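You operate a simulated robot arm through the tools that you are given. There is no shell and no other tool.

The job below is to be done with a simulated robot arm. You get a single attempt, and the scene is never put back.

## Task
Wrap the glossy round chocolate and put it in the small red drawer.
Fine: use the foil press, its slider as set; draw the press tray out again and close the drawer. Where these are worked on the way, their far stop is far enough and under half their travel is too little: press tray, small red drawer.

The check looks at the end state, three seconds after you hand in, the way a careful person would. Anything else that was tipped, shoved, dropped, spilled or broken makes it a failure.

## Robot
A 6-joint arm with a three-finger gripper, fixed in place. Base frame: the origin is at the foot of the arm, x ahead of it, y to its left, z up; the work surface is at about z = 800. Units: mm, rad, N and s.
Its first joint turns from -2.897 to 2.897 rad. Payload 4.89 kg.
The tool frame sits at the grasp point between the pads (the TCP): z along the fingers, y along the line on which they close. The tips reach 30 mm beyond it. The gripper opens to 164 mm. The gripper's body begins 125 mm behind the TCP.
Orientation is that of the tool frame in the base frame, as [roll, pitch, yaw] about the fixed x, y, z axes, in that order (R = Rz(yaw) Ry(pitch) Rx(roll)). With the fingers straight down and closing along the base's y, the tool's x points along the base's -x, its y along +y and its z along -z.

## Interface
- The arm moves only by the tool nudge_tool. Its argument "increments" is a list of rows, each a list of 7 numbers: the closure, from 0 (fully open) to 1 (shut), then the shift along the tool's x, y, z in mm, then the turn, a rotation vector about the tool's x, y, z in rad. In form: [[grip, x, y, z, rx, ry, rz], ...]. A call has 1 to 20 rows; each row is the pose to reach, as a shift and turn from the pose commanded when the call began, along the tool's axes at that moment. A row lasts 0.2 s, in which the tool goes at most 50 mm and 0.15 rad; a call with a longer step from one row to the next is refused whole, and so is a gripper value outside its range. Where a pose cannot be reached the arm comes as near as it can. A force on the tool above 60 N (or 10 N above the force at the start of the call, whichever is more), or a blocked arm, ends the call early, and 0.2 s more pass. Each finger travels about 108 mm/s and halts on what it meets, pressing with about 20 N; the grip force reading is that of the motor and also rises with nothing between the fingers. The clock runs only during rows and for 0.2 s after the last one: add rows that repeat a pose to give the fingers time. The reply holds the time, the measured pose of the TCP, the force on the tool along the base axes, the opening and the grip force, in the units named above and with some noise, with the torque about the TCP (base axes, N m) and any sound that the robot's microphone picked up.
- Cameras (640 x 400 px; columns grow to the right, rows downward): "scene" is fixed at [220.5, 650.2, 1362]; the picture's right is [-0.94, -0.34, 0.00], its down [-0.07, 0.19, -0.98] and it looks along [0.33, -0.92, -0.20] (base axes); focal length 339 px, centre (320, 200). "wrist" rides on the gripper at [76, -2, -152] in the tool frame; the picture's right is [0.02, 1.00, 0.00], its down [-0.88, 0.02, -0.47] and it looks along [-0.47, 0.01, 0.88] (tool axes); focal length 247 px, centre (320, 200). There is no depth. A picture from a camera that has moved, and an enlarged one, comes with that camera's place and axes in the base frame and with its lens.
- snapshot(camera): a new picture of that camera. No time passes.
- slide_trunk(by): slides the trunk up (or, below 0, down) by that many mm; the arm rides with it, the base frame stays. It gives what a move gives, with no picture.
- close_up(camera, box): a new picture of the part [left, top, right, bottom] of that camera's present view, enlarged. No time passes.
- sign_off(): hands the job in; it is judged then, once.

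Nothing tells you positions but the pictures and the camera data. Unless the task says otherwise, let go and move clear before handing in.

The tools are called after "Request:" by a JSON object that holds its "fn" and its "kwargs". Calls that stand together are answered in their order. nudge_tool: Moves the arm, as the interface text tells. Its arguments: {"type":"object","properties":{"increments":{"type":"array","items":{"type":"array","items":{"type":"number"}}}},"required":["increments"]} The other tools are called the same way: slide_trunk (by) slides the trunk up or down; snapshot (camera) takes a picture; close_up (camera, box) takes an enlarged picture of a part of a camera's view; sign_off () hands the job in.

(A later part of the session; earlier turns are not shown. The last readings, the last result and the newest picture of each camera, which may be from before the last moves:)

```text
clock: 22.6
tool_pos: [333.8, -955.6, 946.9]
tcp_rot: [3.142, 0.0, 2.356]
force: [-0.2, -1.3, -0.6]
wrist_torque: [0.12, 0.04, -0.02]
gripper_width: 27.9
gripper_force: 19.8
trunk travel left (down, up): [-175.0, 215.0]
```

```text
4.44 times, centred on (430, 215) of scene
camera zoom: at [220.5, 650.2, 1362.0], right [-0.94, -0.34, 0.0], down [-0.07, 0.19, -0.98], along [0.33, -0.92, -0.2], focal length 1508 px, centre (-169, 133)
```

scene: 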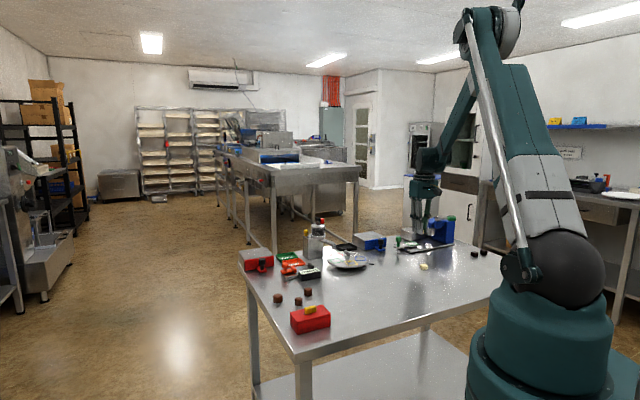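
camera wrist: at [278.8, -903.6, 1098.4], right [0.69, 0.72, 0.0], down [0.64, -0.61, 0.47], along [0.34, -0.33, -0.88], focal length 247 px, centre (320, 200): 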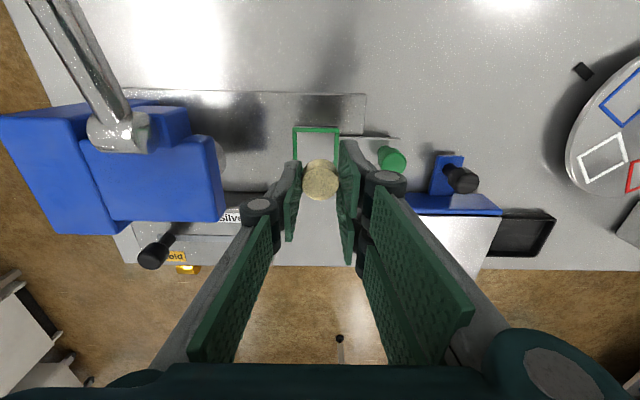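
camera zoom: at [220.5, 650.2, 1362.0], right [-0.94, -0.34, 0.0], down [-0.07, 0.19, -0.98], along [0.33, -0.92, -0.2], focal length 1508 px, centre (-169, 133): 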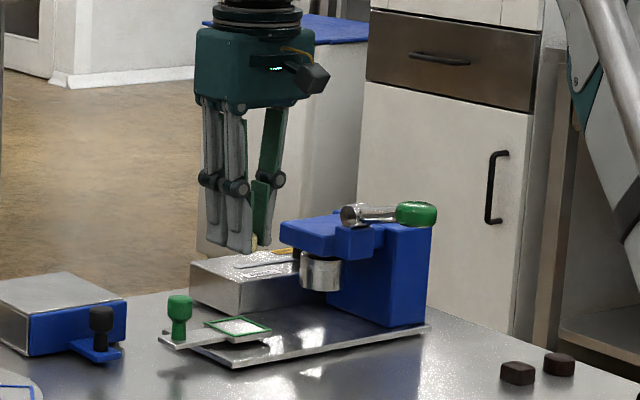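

The arm reaches it with the tool vertical. I'll zoom in on the frame under the gripper to align accurately.

Request:
{"fn": "close_up", "kwargs": {"camera": "wrist", "box": [270, 100, 420, 200]}}

Request:
{"fn": "close_up", "kwargs": {"camera": "wrist", "box": [0, 60, 300, 280]}}

```text
4.00 times, centred on (345, 150) of wrist
camera zoom: at [278.8, -903.6, 1098.4], right [0.69, 0.72, 0.0], down [0.64, -0.61, 0.47], along [0.34, -0.33, -0.88], focal length 988 px, centre (220, 400)
```

zoom: 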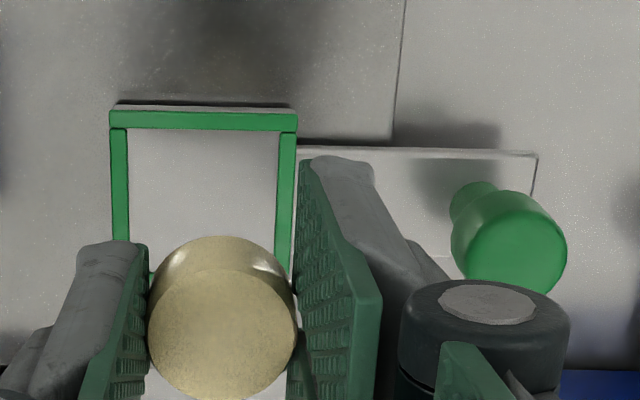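

```text
1.82 times, centred on (150, 170) of wrist
camera zoom: at [278.8, -903.6, 1098.4], right [0.69, 0.72, 0.0], down [0.64, -0.61, 0.47], along [0.34, -0.33, -0.88], focal length 449 px, centre (629, 254)
```

zoom: 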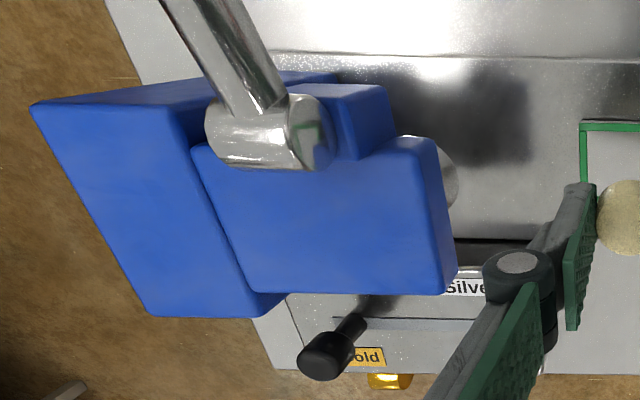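

The frame centre is about 6 mm further out and 5 mm toward the head from the tool. I'll shift over it, descend partway and re-measure.

Request:
{"fn": "nudge_tool", "kwargs": {"increments": [[0.95, -3.5, -2.7, 20, 0, 0, 0], [0.95, -6.5, -5.4, 40, 0, 0, 0], [0.95, -6.5, -5.4, 57, 0, 0, 0], [0.95, -6.5, -5.4, 57, 0, 0, 0]]}}

Request:
{"fn": "close_up", "kwargs": {"camera": "wrist", "box": [270, 100, 420, 200]}}

Request:
{"fn": "close_up", "kwargs": {"camera": "scene", "box": [390, 210, 450, 255]}}

```text
clock: 23.6
tool_pos: [334.6, -967.1, 890.1]
tcp_rot: [-3.141, 0.0, 2.356]
force: [-0.1, -0.8, 0.3]
wrist_torque: [0.06, 0.02, 0.0]
gripper_width: 27.9
gripper_force: 19.2
trunk travel left (down, up): [-175.0, 215.0]
```

```text
4.00 times, centred on (345, 150) of wrist
camera zoom: at [279.7, -913.0, 1041.9], right [0.69, 0.72, 0.0], down [0.64, -0.61, 0.47], along [0.34, -0.33, -0.88], focal length 988 px, centre (220, 400)
```

zoom: 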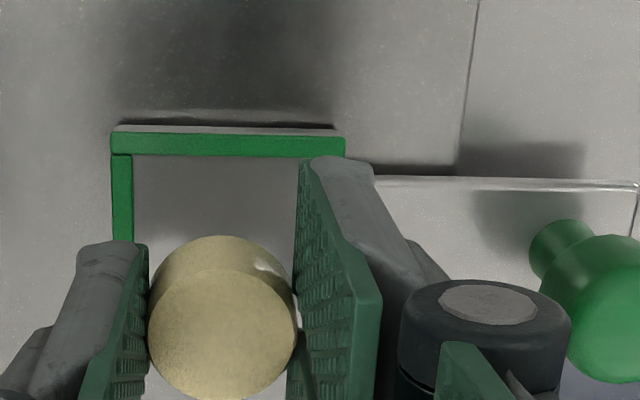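

```text
8.89 times, centred on (420, 232) of scene
camera zoom: at [220.5, 650.2, 1362.0], right [-0.94, -0.34, 0.0], down [-0.07, 0.19, -0.98], along [0.33, -0.92, -0.2], focal length 3016 px, centre (-569, -89)
```

zoom: 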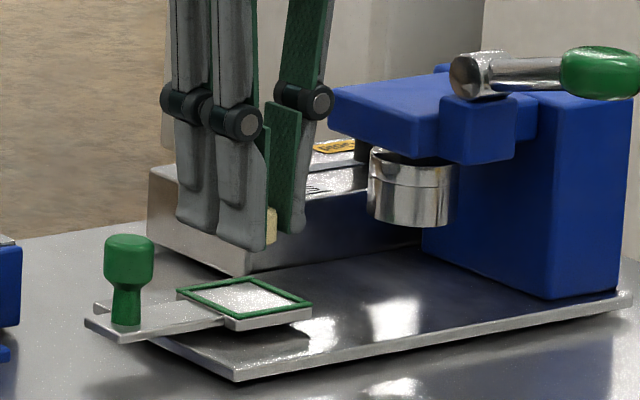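

The tool is centred over the frame to within about 1 mm, and the frame top is near z 827. I'll descend slowly and watch the force.

Request:
{"fn": "nudge_tool", "kwargs": {"increments": [[0.95, 0.5, 0.3, 10, 0, 0, 0], [0.95, 0.8, 0.4, 20, 0, 0, 0], [0.95, 0.8, 0.4, 25, 0, 0, 0], [0.95, 0.8, 0.4, 27, 0, 0, 0], [0.95, 0.8, 0.4, 27, 0, 0, 0]]}}

Request:
{"fn": "close_up", "kwargs": {"camera": "scene", "box": [395, 220, 435, 250]}}

Request:
{"fn": "close_up", "kwargs": {"camera": "wrist", "box": [260, 100, 420, 220]}}

```text
clock: 24.8
tool_pos: [334.7, -964.4, 863.6]
tcp_rot: [3.14, 0.0, 2.355]
force: [0.2, 0.0, -0.4]
wrist_torque: [0.01, 0.01, 0.02]
gripper_width: 28.0
gripper_force: 19.6
trunk travel left (down, up): [-175.0, 215.0]
```

```text
13.33 times, centred on (415, 235) of scene
camera zoom: at [220.5, 650.2, 1362.0], right [-0.94, -0.34, 0.0], down [-0.07, 0.19, -0.98], along [0.33, -0.92, -0.2], focal length 4525 px, centre (-947, -267)
```

zoom: 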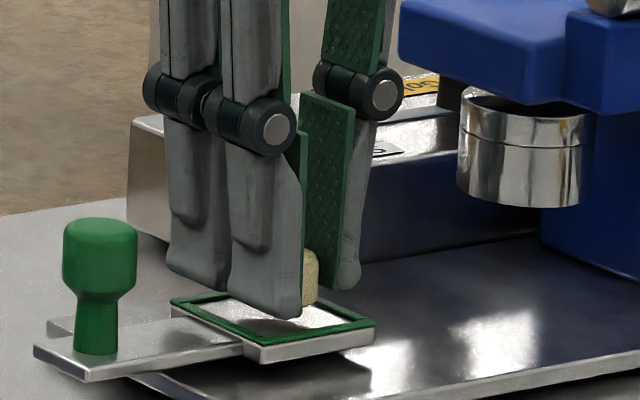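

```text
3.33 times, centred on (340, 160) of wrist
camera zoom: at [279.6, -912.1, 1014.8], right [0.69, 0.72, 0.0], down [0.64, -0.61, 0.47], along [0.34, -0.33, -0.88], focal length 823 px, centre (253, 333)
```

zoom: 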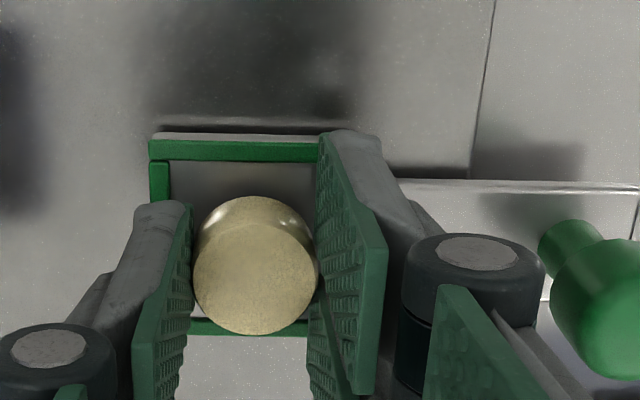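

Request:
{"fn": "nudge_tool", "kwargs": {"increments": [[0.95, 1, 0.5, 1, 0, 0, 0], [0.95, 1, 0.5, 2, 0, 0, 0], [0.95, 1, 0.5, 2, 0, 0, 0]]}}

Request:
{"fn": "close_up", "kwargs": {"camera": "scene", "box": [405, 230, 425, 245]}}

```text
clock: 25.6
tool_pos: [333.6, -963.5, 861.3]
tcp_rot: [3.141, 0.001, 2.355]
force: [-0.1, 0.6, -0.9]
wrist_torque: [0.0, -0.02, 0.0]
gripper_width: 28.0
gripper_force: 20.0
trunk travel left (down, up): [-175.0, 215.0]
```

```text
16.00 times, centred on (415, 238) of scene
camera zoom: at [220.5, 650.2, 1362.0], right [-0.94, -0.34, 0.0], down [-0.07, 0.19, -0.98], along [0.33, -0.92, -0.2], focal length 5430 px, centre (-1200, -400)
```

zoom: 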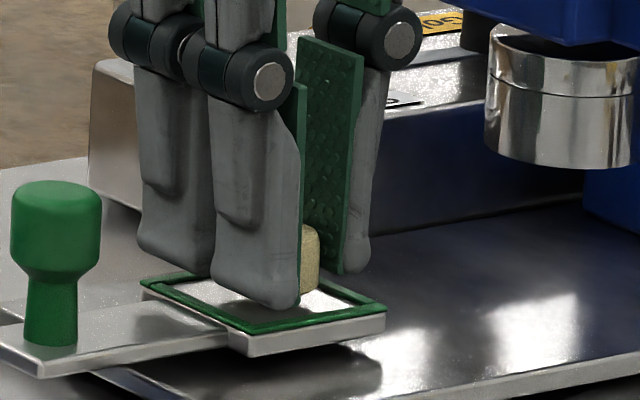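

Request:
{"fn": "nudge_tool", "kwargs": {"increments": [[0.95, 0, 0, 1, 0, 0, 0], [0.95, 0, 0, 1, 0, 0, 0]]}}

Request:
{"fn": "nudge_tool", "kwargs": {"increments": [[0.95, 0, 0, 1, 0, 0, 0], [0.95, 0, 0, 1, 0, 0, 0]]}}

Request:
{"fn": "nudge_tool", "kwargs": {"increments": [[0.95, 0, 0, 0.7, 0, 0, 0], [0.95, 0, 0, 0.7, 0, 0, 0]]}}

```text
clock: 26.2
tool_pos: [335.2, -963.2, 860.1]
tcp_rot: [-3.141, 0.001, 2.356]
force: [0.4, -0.4, 0.2]
wrist_torque: [-0.01, 0.0, -0.03]
gripper_width: 28.0
gripper_force: 20.8
trunk travel left (down, up): [-175.0, 215.0]
```

```text
clock: 26.8
tool_pos: [334.3, -963.5, 860.2]
tcp_rot: [-3.139, 0.0, 2.356]
force: [0.1, 0.5, -0.1]
wrist_torque: [-0.03, -0.01, -0.02]
gripper_width: 27.7
gripper_force: 19.4
trunk travel left (down, up): [-175.0, 215.0]
```

```text
clock: 27.4
tool_pos: [334.5, -961.8, 859.8]
tcp_rot: [-3.141, -0.001, 2.356]
force: [-0.7, 0.4, -0.6]
wrist_torque: [-0.02, 0.03, 0.0]
gripper_width: 27.5
gripper_force: 20.6
trunk travel left (down, up): [-175.0, 215.0]
```

Request:
{"fn": "nudge_tool", "kwargs": {"increments": [[0.95, 0, 0, 0.7, 0, 0, 0], [0.95, 0, 0, 0.7, 0, 0, 0]]}}

Request:
{"fn": "nudge_tool", "kwargs": {"increments": [[0.95, 0, 0, 0.7, 0, 0, 0], [0.95, 0, 0, 0.7, 0, 0, 0]]}}

Request:
{"fn": "close_up", "kwargs": {"camera": "scene", "box": [405, 230, 425, 245]}}

```text
clock: 28.0
tool_pos: [335.3, -963.0, 859.1]
tcp_rot: [-3.141, 0.0, 2.355]
force: [0.2, -0.3, -0.8]
wrist_torque: [-0.02, 0.02, 0.02]
gripper_width: 27.8
gripper_force: 20.2
trunk travel left (down, up): [-175.0, 215.0]
```

```text
clock: 28.6
tool_pos: [333.6, -962.7, 858.1]
tcp_rot: [3.141, -0.001, 2.354]
force: [0.2, 0.2, 0.2]
wrist_torque: [0.03, -0.01, -0.03]
gripper_width: 27.8
gripper_force: 19.9
trunk travel left (down, up): [-175.0, 215.0]
```

```text
16.00 times, centred on (415, 238) of scene
camera zoom: at [220.5, 650.2, 1362.0], right [-0.94, -0.34, 0.0], down [-0.07, 0.19, -0.98], along [0.33, -0.92, -0.2], focal length 5430 px, centre (-1200, -400)
```

zoom: 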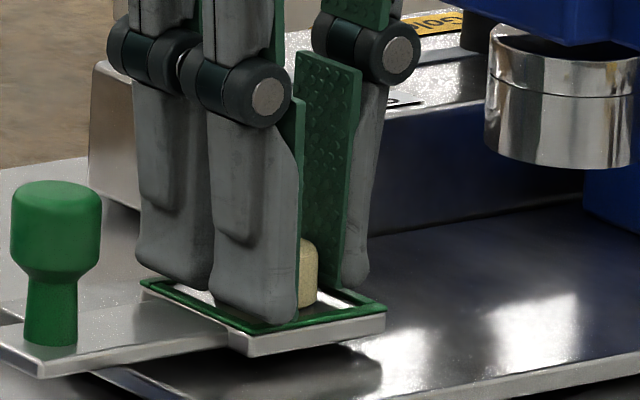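

Request:
{"fn": "nudge_tool", "kwargs": {"increments": [[0.95, 0, 0, 0.7, 0, 0, 0], [0.95, 0, 0, 0.7, 0, 0, 0]]}}

Request:
{"fn": "nudge_tool", "kwargs": {"increments": [[0.95, 0, 0, 0.7, 0, 0, 0], [0.95, 0, 0, 0.7, 0, 0, 0]]}}

Request:
{"fn": "close_up", "kwargs": {"camera": "wrist", "box": [260, 120, 420, 220]}}

```text
clock: 29.2
tool_pos: [334.0, -963.2, 857.0]
tcp_rot: [3.141, 0.002, 2.356]
force: [-1.0, 0.5, 2.1]
wrist_torque: [-0.01, 0.0, 0.0]
gripper_width: 27.6
gripper_force: 20.3
trunk travel left (down, up): [-175.0, 215.0]
```

```text
clock: 29.8
tool_pos: [333.8, -963.1, 857.0]
tcp_rot: [-3.141, 0.0, 2.358]
force: [-0.1, -1.3, 8.3]
wrist_torque: [-0.03, -0.01, 0.0]
gripper_width: 27.8
gripper_force: 20.0
trunk travel left (down, up): [-175.0, 215.0]
```

```text
4.00 times, centred on (340, 170) of wrist
camera zoom: at [279.5, -910.6, 1008.1], right [0.69, 0.72, 0.0], down [0.64, -0.61, 0.47], along [0.34, -0.33, -0.88], focal length 988 px, centre (240, 320)
```

zoom: 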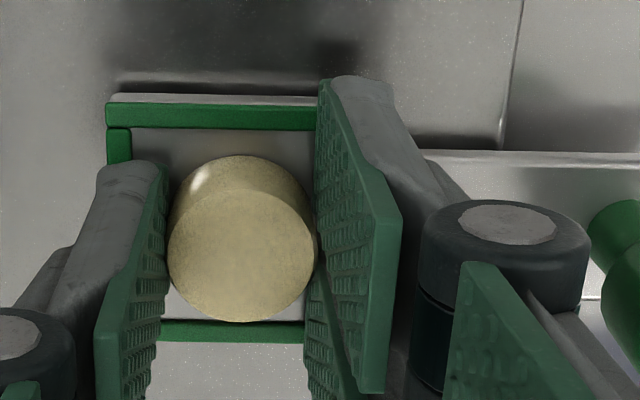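

Contact shows 8 N upward, so the chocolate sits on the tray inside the frame. I'll ease off slightly, open and back straight up.

Request:
{"fn": "nudge_tool", "kwargs": {"increments": [[0.95, 0, 0, -0.6, 0, 0, 0], [0.82, 0, 0, -0.6, 0, 0, 0], [0.78, 0, 0, -0.6, 0, 0, 0], [0.74, 0, 0, -0.6, 0, 0, 0], [0.72, 0, 0, -0.6, 0, 0, 0], [0.72, 0, 0, -0.6, 0, 0, 0]]}}

Request:
{"fn": "close_up", "kwargs": {"camera": "wrist", "box": [260, 120, 420, 220]}}

```text
clock: 31.2
tool_pos: [333.5, -964.2, 858.1]
tcp_rot: [3.141, -0.001, 2.355]
force: [0.2, -0.3, -0.1]
wrist_torque: [0.02, 0.0, -0.02]
gripper_width: 46.0
gripper_force: 0.0
trunk travel left (down, up): [-175.0, 215.0]
```

```text
4.00 times, centred on (340, 170) of wrist
camera zoom: at [279.4, -910.8, 1008.5], right [0.69, 0.72, 0.0], down [0.64, -0.61, 0.47], along [0.34, -0.33, -0.88], focal length 988 px, centre (240, 320)
```

zoom: 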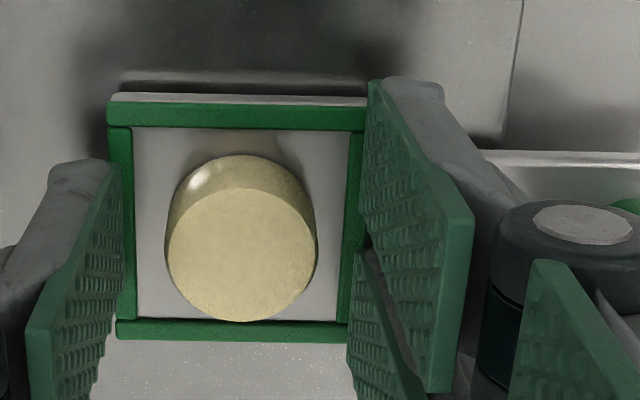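

The chocolate is centred in the frame. I'll rise straight up, move over the tray knob and turn the tool so the fingers straddle it crosswise.

Request:
{"fn": "nudge_tool", "kwargs": {"increments": [[0.72, 0, 0, -30, 0, 0, 0], [0.72, 0, 0, -70, 0, 0, 0], [0.7, 0, 0, -105, 0, 0, 0], [0.65, -0.3, 6.7, -105, 0, 0, 0.143], [0.6, -0.6, 13.5, -105, 0, 0, 0.286], [0.6, -0.8, 20.2, -105, 0, 0, 0.429], [0.6, -1.1, 27, -105, 0, 0, 0.572], [0.6, -1.3, 33.7, -105, 0, 0, 0.715], [0.6, -1.6, 40.5, -105, 0, 0, 0.857], [0.6, -1.8, 47.2, -105, 0, 0, 1.0], [0.6, -2.1, 54, -105, 0, 0, 1.143], [0.6, -2.3, 60.7, -105, 0, 0, 1.286], [0.6, -2.6, 67.5, -105, 0, 0, 1.429], [0.6, -2.8, 74.2, -105, 0, 0, 1.571], [0.6, -2.8, 74.2, -105, 0, 0, 1.571]]}}

Request:
{"fn": "snapshot", "kwargs": {"camera": "wrist"}}

Request:
{"fn": "close_up", "kwargs": {"camera": "wrist", "box": [240, 100, 400, 220]}}

```text
clock: 34.4
tool_pos: [389.7, -913.5, 961.9]
tcp_rot: [3.14, -0.002, 0.785]
force: [1.0, 0.5, 0.0]
wrist_torque: [-0.01, 0.0, -0.02]
gripper_width: 65.7
gripper_force: 0.0
trunk travel left (down, up): [-175.0, 215.0]
```

```text
taken
camera wrist: at [442.3, -858.0, 1113.6], right [0.72, -0.69, 0.0], down [-0.61, -0.64, 0.47], along [-0.33, -0.34, -0.88], focal length 247 px, centre (320, 200)
```

wrist: 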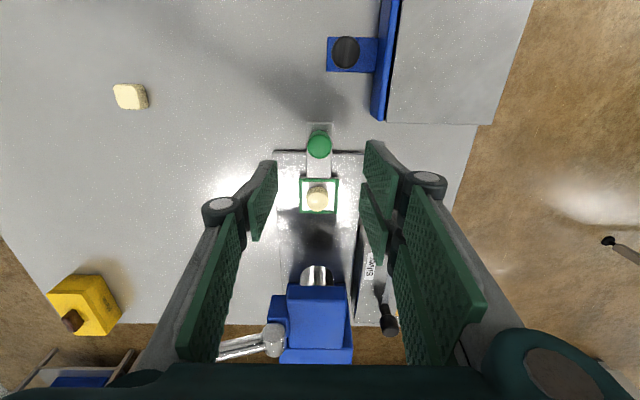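

```text
3.33 times, centred on (320, 160) of wrist
camera zoom: at [442.3, -858.0, 1113.6], right [0.72, -0.69, 0.0], down [-0.61, -0.64, 0.47], along [-0.33, -0.34, -0.88], focal length 823 px, centre (320, 333)
```

zoom: 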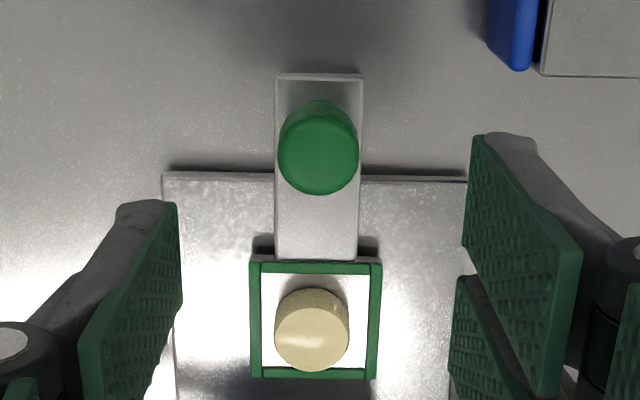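

The view is well aligned, with the knob just inside the tool line. I'll descend partway and refine.

Request:
{"fn": "nudge_tool", "kwargs": {"increments": [[0.6, 3, -0.5, 25, 0, 0, 0], [0.6, 6, -0.6, 50, 0, 0, 0], [0.6, 6, -0.6, 60, 0, 0, 0], [0.6, 6, -0.6, 60, 0, 0, 0]]}}

Request:
{"fn": "close_up", "kwargs": {"camera": "wrist", "box": [240, 100, 400, 220]}}

Request:
{"fn": "close_up", "kwargs": {"camera": "scene", "box": [390, 220, 430, 250]}}

```text
clock: 35.4
tool_pos: [391.9, -908.2, 902.5]
tcp_rot: [-3.141, -0.001, 0.785]
force: [-1.1, -0.3, -0.1]
wrist_torque: [0.01, -0.01, 0.03]
gripper_width: 65.6
gripper_force: 0.1
trunk travel left (down, up): [-175.0, 215.0]
```

```text
3.33 times, centred on (320, 160) of wrist
camera zoom: at [445.8, -852.9, 1053.2], right [0.72, -0.69, 0.0], down [-0.61, -0.64, 0.47], along [-0.33, -0.34, -0.88], focal length 823 px, centre (320, 333)
```

zoom: 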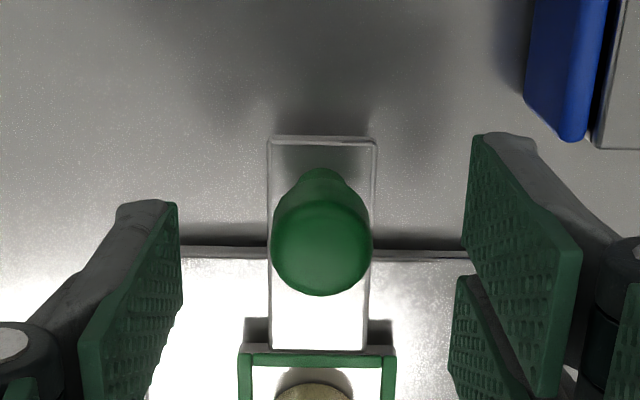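

```text
13.33 times, centred on (410, 235) of scene
camera zoom: at [220.5, 650.2, 1362.0], right [-0.94, -0.34, 0.0], down [-0.07, 0.19, -0.98], along [0.33, -0.92, -0.2], focal length 4525 px, centre (-880, -267)
```

zoom: 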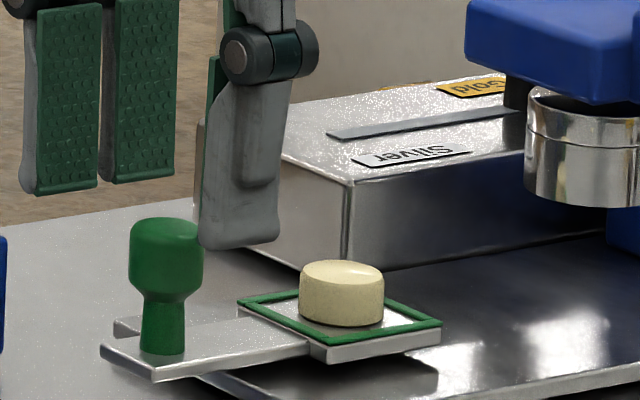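

The knob head is 25.6 mm across with its top near z 870, right under the tool. I'll descend and grip it.

Request:
{"fn": "nudge_tool", "kwargs": {"increments": [[0.6, 1.8, 0, 15, 0, 0, 0], [0.6, 1.8, 0, 30, 0, 0, 0], [0.6, 1.8, 0, 36, 0, 0, 0], [0.7, 1.8, 0, 36, 0, 0, 0], [0.8, 1.8, 0, 36, 0, 0, 0], [0.9, 1.8, 0, 36, 0, 0, 0], [0.95, 1.8, 0, 36, 0, 0, 0], [0.95, 1.8, 0, 36, 0, 0, 0]]}}

Request:
{"fn": "snapshot", "kwargs": {"camera": "wrist"}}

Request:
{"fn": "close_up", "kwargs": {"camera": "scene", "box": [390, 200, 460, 250]}}

```text
clock: 37.2
tool_pos: [394.3, -906.0, 866.1]
tcp_rot: [-3.141, -0.001, 0.785]
force: [0.7, -0.9, -0.5]
wrist_torque: [-0.03, -0.03, -0.1]
gripper_width: 25.0
gripper_force: 44.5
trunk travel left (down, up): [-175.0, 215.0]
```

```text
taken
camera wrist: at [447.4, -851.9, 1017.0], right [0.72, -0.69, 0.0], down [-0.61, -0.64, 0.47], along [-0.33, -0.34, -0.88], focal length 247 px, centre (320, 200)
```

wrist: 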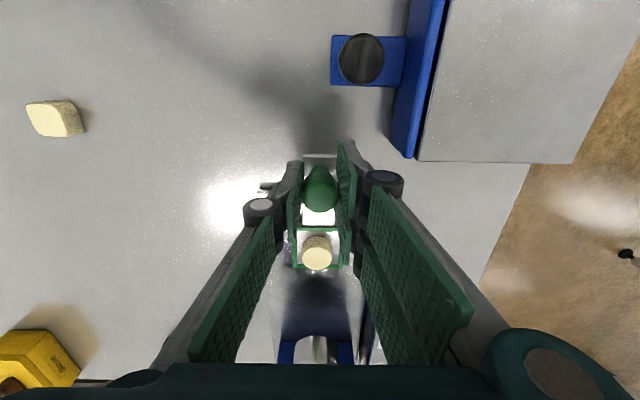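

```text
8.00 times, centred on (425, 225) of scene
camera zoom: at [220.5, 650.2, 1362.0], right [-0.94, -0.34, 0.0], down [-0.07, 0.19, -0.98], along [0.33, -0.92, -0.2], focal length 2715 px, centre (-520, 0)
```

zoom: 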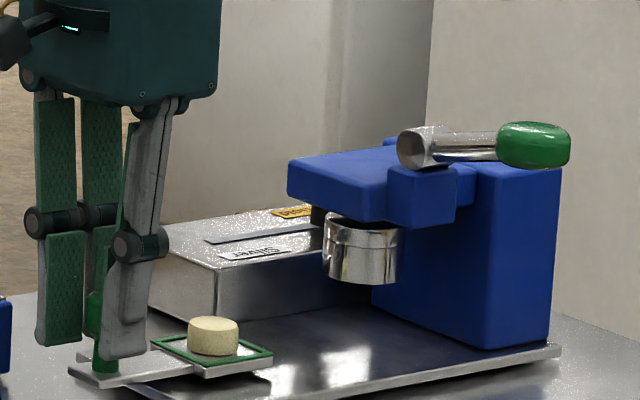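

The knob is firmly gripped. I'll push the tray inward along its axis.

Request:
{"fn": "nudge_tool", "kwargs": {"increments": [[0.95, -4, 0, 0, 0, 0, 0], [0.95, -10, 0, 0, 0, 0, 0], [0.95, -18, 0, 0, 0, 0, 0], [0.95, -26, 0, 0, 0, 0, 0], [0.95, -34, 0, 0, 0, 0, 0], [0.95, -42, 0, 0, 0, 0, 0], [0.95, -50, 0, 0, 0, 0, 0], [0.95, -58, 0, 0, 0, 0, 0], [0.95, -65, 0, 0, 0, 0, 0], [0.95, -70, 0, 0, 0, 0, 0], [0.95, -70, 0, 0, 0, 0, 0]]}}

Request:
{"fn": "snapshot", "kwargs": {"camera": "wrist"}}

Request:
{"fn": "close_up", "kwargs": {"camera": "scene", "box": [390, 200, 460, 250]}}

```text
clock: 39.6
tool_pos: [344.8, -955.9, 865.9]
tcp_rot: [-3.141, 0.002, 0.785]
force: [-17.9, 16.0, -23.3]
wrist_torque: [0.46, 0.19, -0.17]
gripper_width: 24.9
gripper_force: 45.4
trunk travel left (down, up): [-175.0, 215.0]
```

```text
taken
camera wrist: at [397.2, -902.2, 1017.1], right [0.72, -0.69, 0.0], down [-0.61, -0.64, 0.47], along [-0.33, -0.34, -0.88], focal length 247 px, centre (320, 200)
```

wrist: 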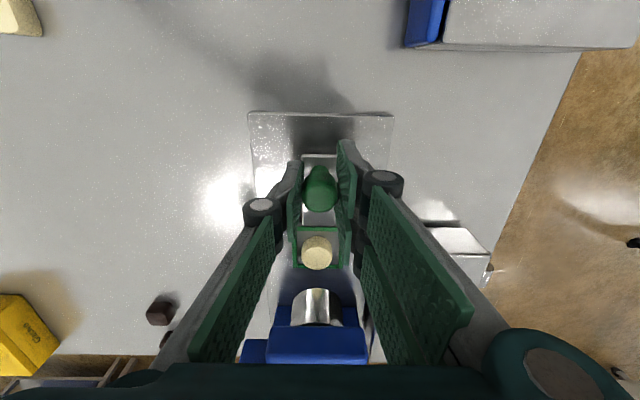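

```text
8.00 times, centred on (425, 225) of scene
camera zoom: at [220.5, 650.2, 1362.0], right [-0.94, -0.34, 0.0], down [-0.07, 0.19, -0.98], along [0.33, -0.92, -0.2], focal length 2715 px, centre (-520, 0)
```

zoom: 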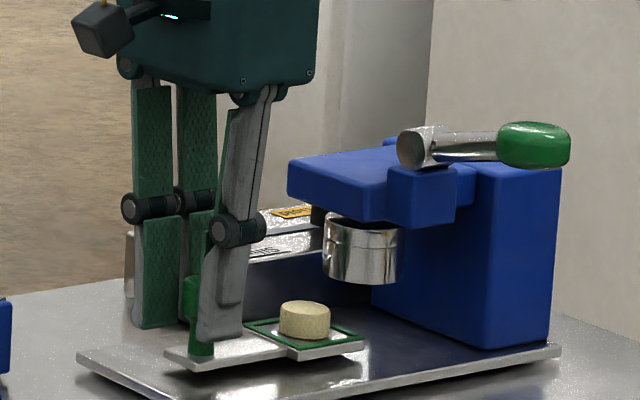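

The tray is 70 mm in and there's some side load from slight misalignment. I'll relieve that and look at how much travel remains.

Request:
{"fn": "nudge_tool", "kwargs": {"increments": [[0.95, 0, -1, 0.8, 0, 0, 0], [0.95, 0, -1, 0.8, 0, 0, 0]]}}

Request:
{"fn": "close_up", "kwargs": {"camera": "wrist", "box": [240, 220, 400, 360]}}

```text
clock: 40.2
tool_pos: [345.9, -956.7, 866.1]
tcp_rot: [3.139, 0.002, 0.787]
force: [0.6, -3.0, -3.3]
wrist_torque: [-0.02, -0.12, -0.02]
gripper_width: 24.7
gripper_force: 44.9
trunk travel left (down, up): [-175.0, 215.0]
```

```text
2.86 times, centred on (320, 290) of wrist
camera zoom: at [397.8, -901.0, 1017.1], right [0.72, -0.69, 0.0], down [-0.61, -0.64, 0.47], along [-0.33, -0.34, -0.88], focal length 706 px, centre (320, -57)
```

zoom: 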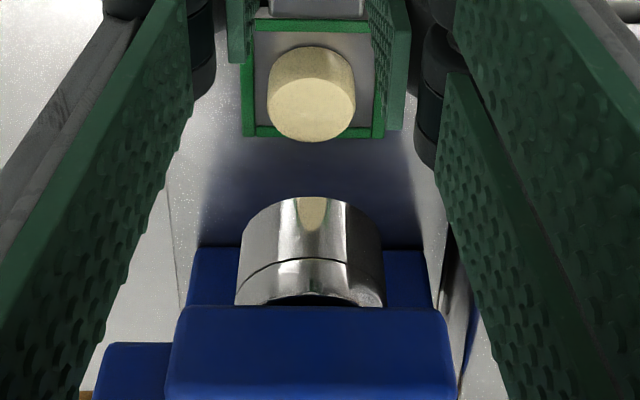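

Request:
{"fn": "nudge_tool", "kwargs": {"increments": [[0.95, -5, -0.1, 0, 0, 0, 0], [0.95, -10, -0.2, 0, 0, 0, 0], [0.95, -16, -0.3, 0, 0, 0, 0], [0.95, -22, -0.4, 0, 0, 0, 0], [0.95, -28, -0.5, 0, 0, 0, 0], [0.95, -33, -0.6, 0, 0, 0, 0], [0.95, -33, -0.6, 0, 0, 0, 0]]}}

Request:
{"fn": "snapshot", "kwargs": {"camera": "wrist"}}

Request:
{"fn": "close_up", "kwargs": {"camera": "scene", "box": [390, 200, 460, 250]}}

```text
clock: 41.8
tool_pos: [321.6, -979.3, 865.6]
tcp_rot: [3.14, 0.0, 0.787]
force: [35.6, -37.8, 28.5]
wrist_torque: [-0.98, -0.81, 0.14]
gripper_width: 24.4
gripper_force: 45.3
trunk travel left (down, up): [-175.0, 215.0]
```

```text
taken
camera wrist: at [374.2, -924.3, 1016.7], right [0.72, -0.69, 0.0], down [-0.61, -0.64, 0.47], along [-0.33, -0.34, -0.88], focal length 247 px, centre (320, 200)
```

wrist: 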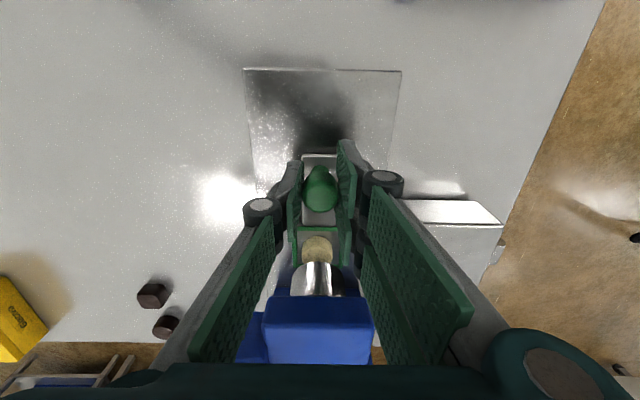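

```text
8.00 times, centred on (425, 225) of scene
camera zoom: at [220.5, 650.2, 1362.0], right [-0.94, -0.34, 0.0], down [-0.07, 0.19, -0.98], along [0.33, -0.92, -0.2], focal length 2715 px, centre (-520, 0)
```

zoom: 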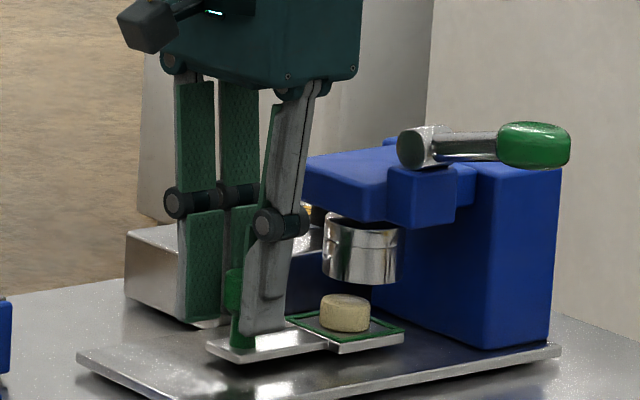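

Request:
{"fn": "nudge_tool", "kwargs": {"increments": [[0.95, 0, 1.8, -1.0, 0, 0, 0], [0.95, 0, 1.8, -1.0, 0, 0, 0]]}}

Request:
{"fn": "close_up", "kwargs": {"camera": "wrist", "box": [240, 140, 400, 360]}}

```text
clock: 42.4
tool_pos: [320.2, -979.6, 865.5]
tcp_rot: [-3.141, -0.001, 0.785]
force: [25.9, -26.9, 18.2]
wrist_torque: [-0.75, -0.48, 0.06]
gripper_width: 24.9
gripper_force: 45.3
trunk travel left (down, up): [-175.0, 215.0]
```

```text
1.82 times, centred on (320, 250) of wrist
camera zoom: at [374.5, -924.7, 1016.7], right [0.72, -0.69, 0.0], down [-0.61, -0.64, 0.47], along [-0.33, -0.34, -0.88], focal length 449 px, centre (320, 109)
```

zoom: 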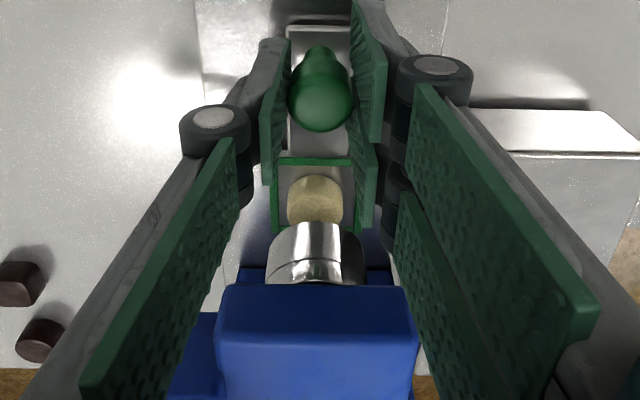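

There's still side load. I'll relieve it further before the final bit of travel.

Request:
{"fn": "nudge_tool", "kwargs": {"increments": [[0.95, 0, 2, -1, 0, 0, 0], [0.95, 0, 2, -1, 0, 0, 0], [0.95, 0, 2, -1, 0, 0, 0]]}}

```text
clock: 43.2
tool_pos: [320.1, -980.1, 865.3]
tcp_rot: [-3.138, 0.001, 0.782]
force: [-17.9, 19.5, -24.1]
wrist_torque: [0.16, 0.51, -0.29]
gripper_width: 24.7
gripper_force: 45.1
trunk travel left (down, up): [-175.0, 215.0]
```

Request:
{"fn": "nudge_tool", "kwargs": {"increments": [[0.95, 0, -0.8, 0.5, 0, 0, 0], [0.95, 0, -0.8, 0.5, 0, 0, 0]]}}

Request:
{"fn": "nudge_tool", "kwargs": {"increments": [[0.95, -3, 0, 0, 0, 0, 0], [0.95, -3, 0, 0, 0, 0, 0]]}}

```text
clock: 43.8
tool_pos: [320.9, -980.3, 866.5]
tcp_rot: [-3.14, -0.001, 0.784]
force: [-28.0, 26.9, -33.2]
wrist_torque: [0.27, 0.48, -0.24]
gripper_width: 24.9
gripper_force: 44.6
trunk travel left (down, up): [-175.0, 215.0]
```

```text
clock: 44.6
tool_pos: [319.0, -981.6, 864.7]
tcp_rot: [-3.139, -0.001, 0.785]
force: [-4.6, 5.4, -6.2]
wrist_torque: [0.01, 0.37, -0.01]
gripper_width: 24.6
gripper_force: 45.0
trunk travel left (down, up): [-175.0, 215.0]
stopped in row 2: the force on the tool passed its limit at 62 N (the readings are from after the stop); the commanded pose is now the measured one
```

Request:
{"fn": "close_up", "kwargs": {"camera": "scene", "box": [405, 205, 455, 250]}}

Request:
{"fn": "close_up", "kwargs": {"camera": "wrist", "box": [260, 150, 380, 320]}}

Request:
{"fn": "snapshot", "kwargs": {"camera": "scene"}}

```text
8.89 times, centred on (430, 228) of scene
camera zoom: at [220.5, 650.2, 1362.0], right [-0.94, -0.34, 0.0], down [-0.07, 0.19, -0.98], along [0.33, -0.92, -0.2], focal length 3016 px, centre (-658, -44)
```

zoom: 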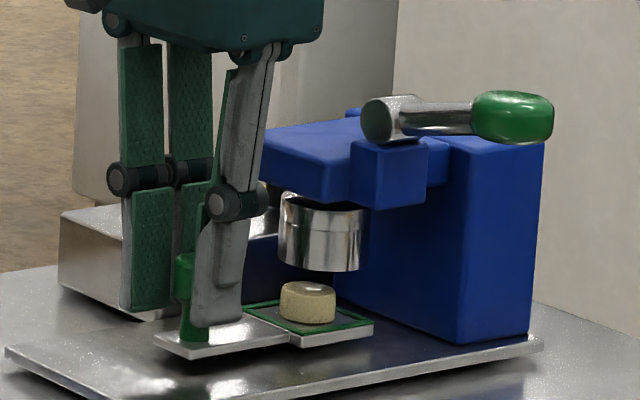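

```text
2.35 times, centred on (320, 235) of wrist
camera zoom: at [372.4, -927.4, 1017.2], right [0.72, -0.69, 0.0], down [-0.61, -0.64, 0.47], along [-0.33, -0.34, -0.88], focal length 581 px, centre (320, 118)
```

zoom: 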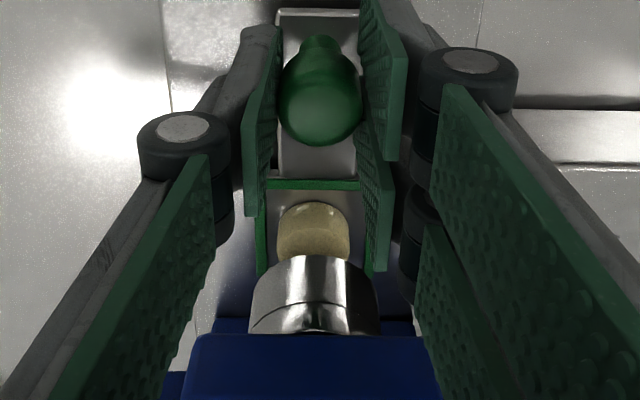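

```text
taken
```

scene: 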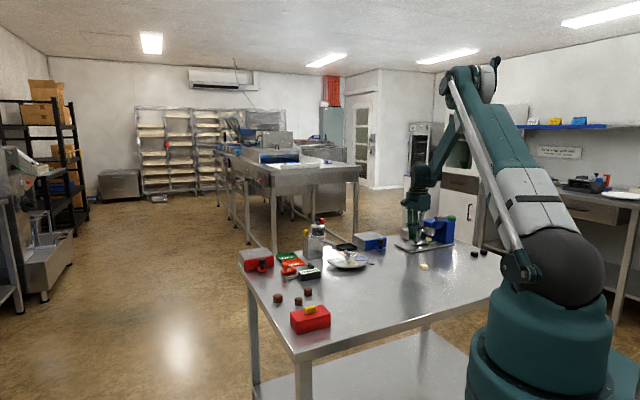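

Request:
{"fn": "nudge_tool", "kwargs": {"increments": [[0.95, -2, 0, 0, 0, 0, 0], [0.95, -2, 0, 0, 0, 0, 0]]}}

```text
clock: 45.2
tool_pos: [318.2, -983.8, 866.3]
tcp_rot: [-3.141, 0.001, 0.788]
force: [-8.5, 9.6, -3.5]
wrist_torque: [0.13, 0.34, -0.14]
gripper_width: 24.5
gripper_force: 45.4
trunk travel left (down, up): [-175.0, 215.0]
```

Request:
{"fn": "nudge_tool", "kwargs": {"increments": [[0.95, -2, 0, 0, 0, 0, 0], [0.95, -2, 0, 0, 0, 0, 0]]}}

Request:
{"fn": "nudge_tool", "kwargs": {"increments": [[0.95, -2, 0, 0, 0, 0, 0], [0.95, -2, 0, 0, 0, 0, 0]]}}

```text
clock: 45.8
tool_pos: [316.3, -985.6, 866.4]
tcp_rot: [-3.141, 0.0, 0.785]
force: [-8.8, 8.8, -4.6]
wrist_torque: [0.18, 0.19, -0.08]
gripper_width: 25.0
gripper_force: 45.3
trunk travel left (down, up): [-175.0, 215.0]
```

```text
clock: 46.4
tool_pos: [315.7, -986.2, 867.3]
tcp_rot: [-3.14, -0.001, 0.785]
force: [-11.1, 11.7, -9.3]
wrist_torque: [0.27, 0.16, -0.12]
gripper_width: 24.5
gripper_force: 44.1
trunk travel left (down, up): [-175.0, 215.0]
```

Request:
{"fn": "nudge_tool", "kwargs": {"increments": [[0.95, -2, -0.3, 0.2, 0, 0, 0], [0.95, -2, -0.3, 0.2, 0, 0, 0]]}}

Request:
{"fn": "nudge_tool", "kwargs": {"increments": [[0.95, -2, 0, 0, 0, 0, 0], [0.95, -2, 0, 0, 0, 0, 0]]}}

Request:
{"fn": "close_up", "kwargs": {"camera": "scene", "box": [405, 205, 455, 250]}}

```text
clock: 47.0
tool_pos: [312.6, -987.4, 865.0]
tcp_rot: [-3.141, 0.001, 0.786]
force: [-7.8, 8.3, 0.5]
wrist_torque: [0.27, 0.07, -0.06]
gripper_width: 24.6
gripper_force: 45.2
trunk travel left (down, up): [-175.0, 215.0]
```

```text
clock: 47.6
tool_pos: [313.0, -989.0, 865.3]
tcp_rot: [-3.141, -0.001, 0.786]
force: [-2.1, 6.8, 4.9]
wrist_torque: [0.18, -0.03, -0.03]
gripper_width: 24.6
gripper_force: 45.3
trunk travel left (down, up): [-175.0, 215.0]
```

```text
8.89 times, centred on (430, 228) of scene
camera zoom: at [220.5, 650.2, 1362.0], right [-0.94, -0.34, 0.0], down [-0.07, 0.19, -0.98], along [0.33, -0.92, -0.2], focal length 3016 px, centre (-658, -44)
```

zoom: 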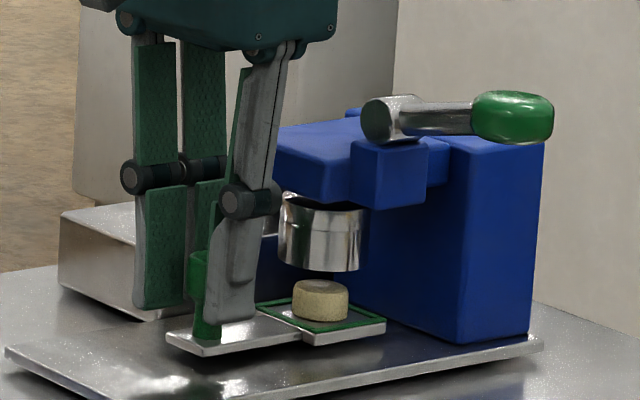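

Request:
{"fn": "nudge_tool", "kwargs": {"increments": [[0.95, -2, 0, 0, 0, 0, 0], [0.95, -2, 0, 0, 0, 0, 0]]}}

Request:
{"fn": "nudge_tool", "kwargs": {"increments": [[0.95, -2, 0, 0, 0, 0, 0], [0.95, -2, 0, 0, 0, 0, 0]]}}

Request:
{"fn": "close_up", "kwargs": {"camera": "scene", "box": [405, 205, 455, 250]}}

```text
clock: 48.2
tool_pos: [310.9, -989.3, 866.0]
tcp_rot: [-3.14, -0.001, 0.785]
force: [4.6, 28.6, -2.0]
wrist_torque: [0.65, -0.17, -0.15]
gripper_width: 24.6
gripper_force: 45.1
trunk travel left (down, up): [-175.0, 215.0]
```

```text
clock: 48.8
tool_pos: [309.7, -990.0, 866.2]
tcp_rot: [-3.139, 0.0, 0.786]
force: [7.9, 44.1, -5.7]
wrist_torque: [0.9, -0.28, -0.07]
gripper_width: 24.2
gripper_force: 44.7
trunk travel left (down, up): [-175.0, 215.0]
```

```text
8.89 times, centred on (430, 228) of scene
camera zoom: at [220.5, 650.2, 1362.0], right [-0.94, -0.34, 0.0], down [-0.07, 0.19, -0.98], along [0.33, -0.92, -0.2], focal length 3016 px, centre (-658, -44)
```

zoom: 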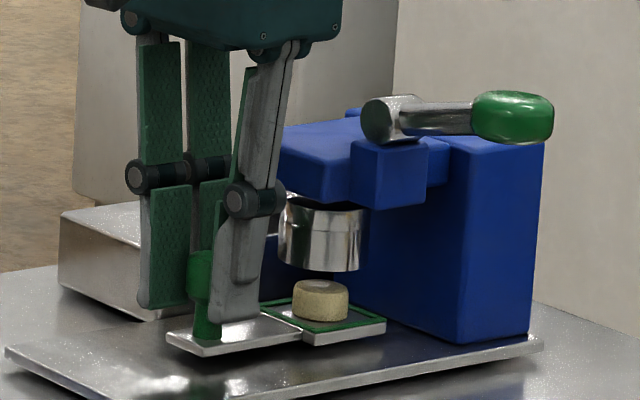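

The tray has reached its far stop: it stopped moving while the axial force rose to about 37 N. I'll relax, open and rise clear.

Request:
{"fn": "nudge_tool", "kwargs": {"increments": [[0.95, 1.5, 0, 0, 0, 0, 0], [0.85, 2, 0, 0, 0, 0, 0], [0.75, 2, 0, 0, 0, 0, 0], [0.7, 2, 0, 0, 0, 0, 0], [0.7, 2, 0, 0, 0, 0, 0]]}}

Request:
{"fn": "close_up", "kwargs": {"camera": "wrist", "box": [240, 120, 400, 320]}}

```text
clock: 50.0
tool_pos: [310.3, -991.2, 864.7]
tcp_rot: [-3.14, 0.0, 0.785]
force: [0.4, -0.5, -0.1]
wrist_torque: [0.01, -0.03, 0.03]
gripper_width: 49.1
gripper_force: 0.0
trunk travel left (down, up): [-175.0, 215.0]
```

```text
2.00 times, centred on (320, 220) of wrist
camera zoom: at [364.2, -935.6, 1016.8], right [0.72, -0.69, 0.0], down [-0.61, -0.64, 0.47], along [-0.33, -0.34, -0.88], focal length 494 px, centre (320, 160)
```

zoom: 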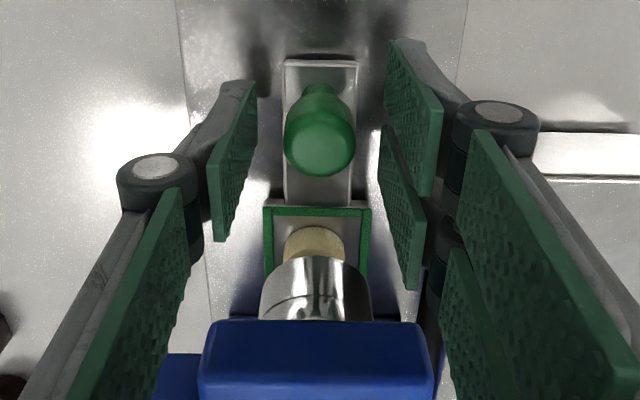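

The gripper is clear of the knob. I'll rise, turn and go above the green lever grip.

Request:
{"fn": "nudge_tool", "kwargs": {"increments": [[0.7, 0, 0, -20, 0, 0, 0], [0.7, 0, 0, -65, 0, 0, 0], [0.7, 0, 0, -110, 0, 0, 0], [0.7, 0, 0, -155, 0, 0, 0], [0.65, 0, 0, -200, 0, 0, 0], [0.6, 0, 0, -235, 0, 0, 0], [0.55, -6.3, -12.2, -235, 0, 0, -0.143], [0.55, -12.6, -24.4, -235, 0, 0, -0.286], [0.55, -18.9, -36.6, -235, 0, 0, -0.429], [0.55, -25.2, -48.8, -235, 0, 0, -0.571], [0.55, -31.5, -61, -235, 0, 0, -0.714], [0.55, -37.8, -73.3, -235, 0, 0, -0.857], [0.55, -44.1, -85.5, -235, 0, 0, -1.0], [0.55, -50.4, -97.7, -235, 0, 0, -1.143], [0.55, -56.7, -109.9, -235, 0, 0, -1.285], [0.55, -63, -122.1, -235, 0, 0, -1.428], [0.55, -69.3, -134.3, -235, 0, 0, -1.571], [0.55, -69.3, -134.3, -235, 0, 0, -1.571]]}}

Request:
{"fn": "snapshot", "kwargs": {"camera": "wrist"}}

Request:
{"fn": "close_up", "kwargs": {"camera": "scene", "box": [400, 190, 470, 250]}}

```text
clock: 53.8
tool_pos: [167.4, -946.0, 1101.3]
tcp_rot: [-3.141, -0.002, 2.357]
force: [0.2, 0.6, -0.3]
wrist_torque: [-0.02, -0.04, 0.0]
gripper_width: 73.7
gripper_force: 0.1
trunk travel left (down, up): [-175.0, 215.0]
```

```text
taken
camera wrist: at [112.4, -892.3, 1252.9], right [0.69, 0.72, 0.0], down [0.64, -0.61, 0.47], along [0.34, -0.33, -0.88], focal length 247 px, centre (320, 200)
```

wrist: 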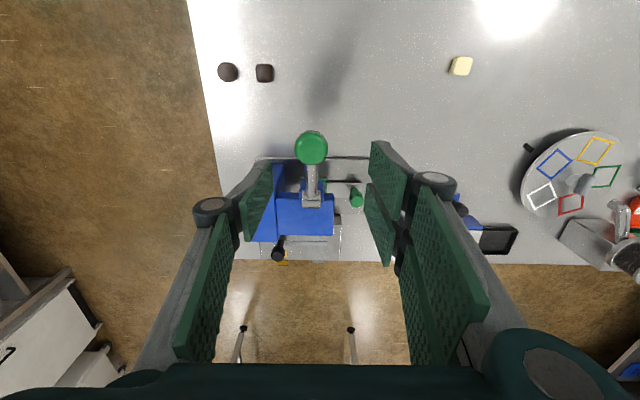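

```text
6.67 times, centred on (435, 220) of scene
camera zoom: at [220.5, 650.2, 1362.0], right [-0.94, -0.34, 0.0], down [-0.07, 0.19, -0.98], along [0.33, -0.92, -0.2], focal length 2262 px, centre (-447, 67)
```

zoom: 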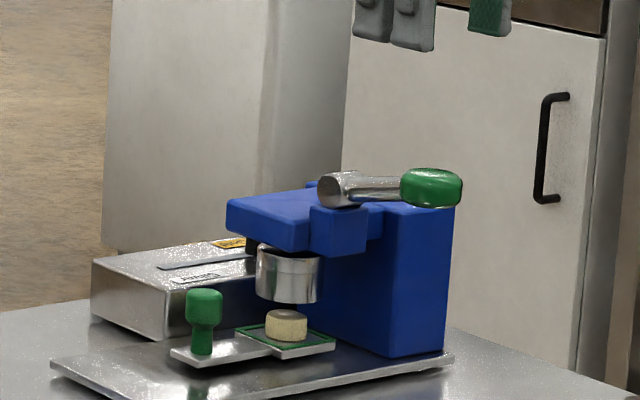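

Request:
{"fn": "close_up", "kwargs": {"camera": "wrist", "box": [230, 110, 390, 270]}}

```text
2.50 times, centred on (310, 190) of wrist
camera zoom: at [112.4, -892.3, 1252.9], right [0.69, 0.72, 0.0], down [0.64, -0.61, 0.47], along [0.34, -0.33, -0.88], focal length 617 px, centre (345, 225)
```

zoom: 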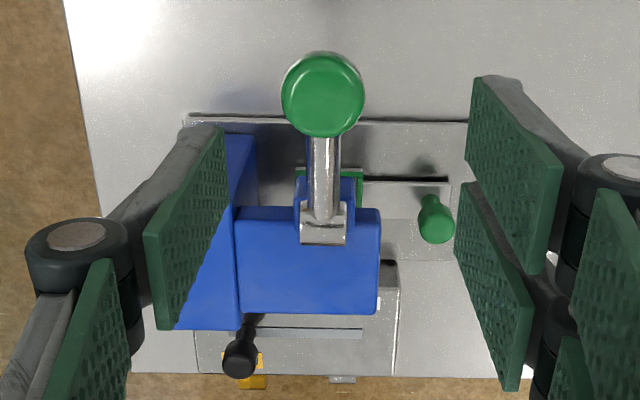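

Request:
{"fn": "nudge_tool", "kwargs": {"increments": [[0.55, -8, -5, 30, 0, 0, 0], [0.55, -15, -10.4, 55, 0, 0, 0], [0.55, -15, -10.4, 55, 0, 0, 0]]}}

Request:
{"fn": "close_up", "kwargs": {"camera": "wrist", "box": [230, 110, 410, 270]}}

Request:
{"fn": "close_up", "kwargs": {"camera": "scene", "box": [425, 190, 475, 230]}}

```text
clock: 54.6
tool_pos: [173.1, -963.5, 1045.8]
tcp_rot: [-3.141, -0.002, 2.356]
force: [-1.0, -1.0, -1.1]
wrist_torque: [0.05, 0.01, 0.01]
gripper_width: 73.8
gripper_force: 0.0
trunk travel left (down, up): [-175.0, 215.0]
```

```text
2.50 times, centred on (320, 190) of wrist
camera zoom: at [116.8, -911.4, 1196.9], right [0.69, 0.72, 0.0], down [0.64, -0.61, 0.47], along [0.34, -0.33, -0.88], focal length 617 px, centre (320, 225)
```

zoom: 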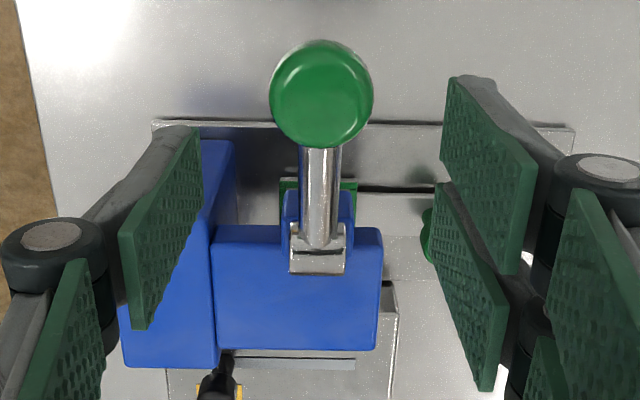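

```text
10.00 times, centred on (450, 210) of scene
camera zoom: at [220.5, 650.2, 1362.0], right [-0.94, -0.34, 0.0], down [-0.07, 0.19, -0.98], along [0.33, -0.92, -0.2], focal length 3394 px, centre (-980, 100)
```

zoom: 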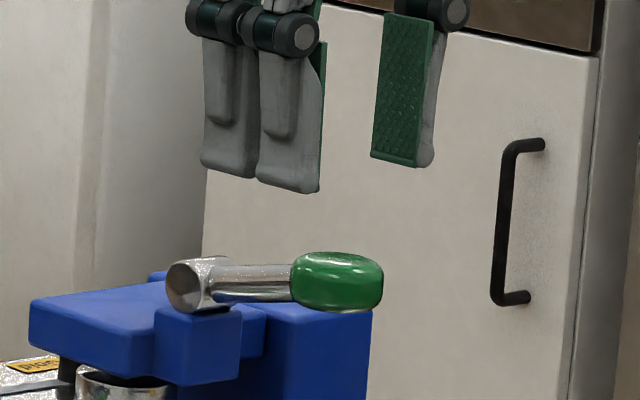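

The grip is a roughly 40 mm wide knob centred near (166, -957, 971). I'll descend around it and grip it across the hinge-axis direction so it can pivot in my fingers.

Request:
{"fn": "nudge_tool", "kwargs": {"increments": [[0.55, 5, 0, 25, 0, 0, 0], [0.55, 9, 0, 50, 0, 0, 0], [0.55, 9, 0, 68, 0, 0, 0], [0.55, 9, 0, 68, 0, 0, 0]]}}

Request:
{"fn": "close_up", "kwargs": {"camera": "scene", "box": [425, 190, 475, 230]}}

Request:
{"fn": "close_up", "kwargs": {"camera": "wrist", "box": [230, 110, 410, 270]}}

```text
clock: 55.6
tool_pos: [163.9, -954.9, 978.6]
tcp_rot: [-3.141, -0.001, 2.356]
force: [-0.2, -0.7, 0.1]
wrist_torque: [0.02, 0.0, 0.02]
gripper_width: 73.9
gripper_force: 0.0
trunk travel left (down, up): [-175.0, 215.0]
```

```text
10.00 times, centred on (450, 210) of scene
camera zoom: at [220.5, 650.2, 1362.0], right [-0.94, -0.34, 0.0], down [-0.07, 0.19, -0.98], along [0.33, -0.92, -0.2], focal length 3394 px, centre (-980, 100)
```

zoom: 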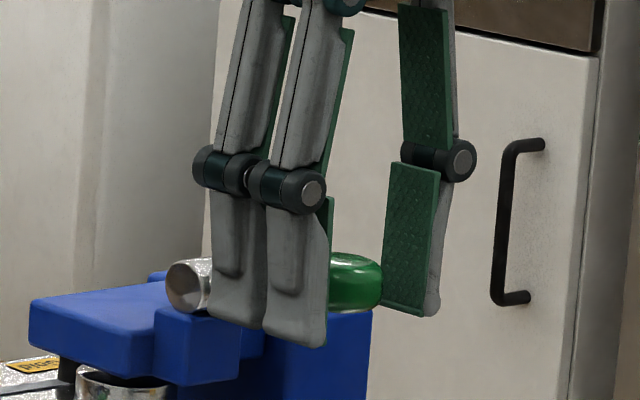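

```text
2.50 times, centred on (320, 190) of wrist
camera zoom: at [109.1, -903.8, 1129.3], right [0.69, 0.72, 0.0], down [0.64, -0.61, 0.47], along [0.34, -0.33, -0.88], focal length 617 px, centre (320, 225)
```

zoom: 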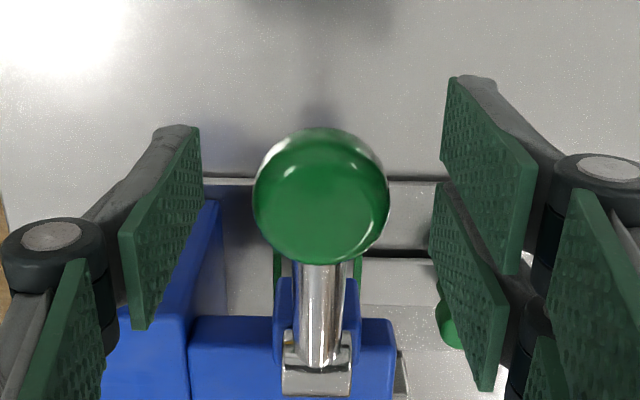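

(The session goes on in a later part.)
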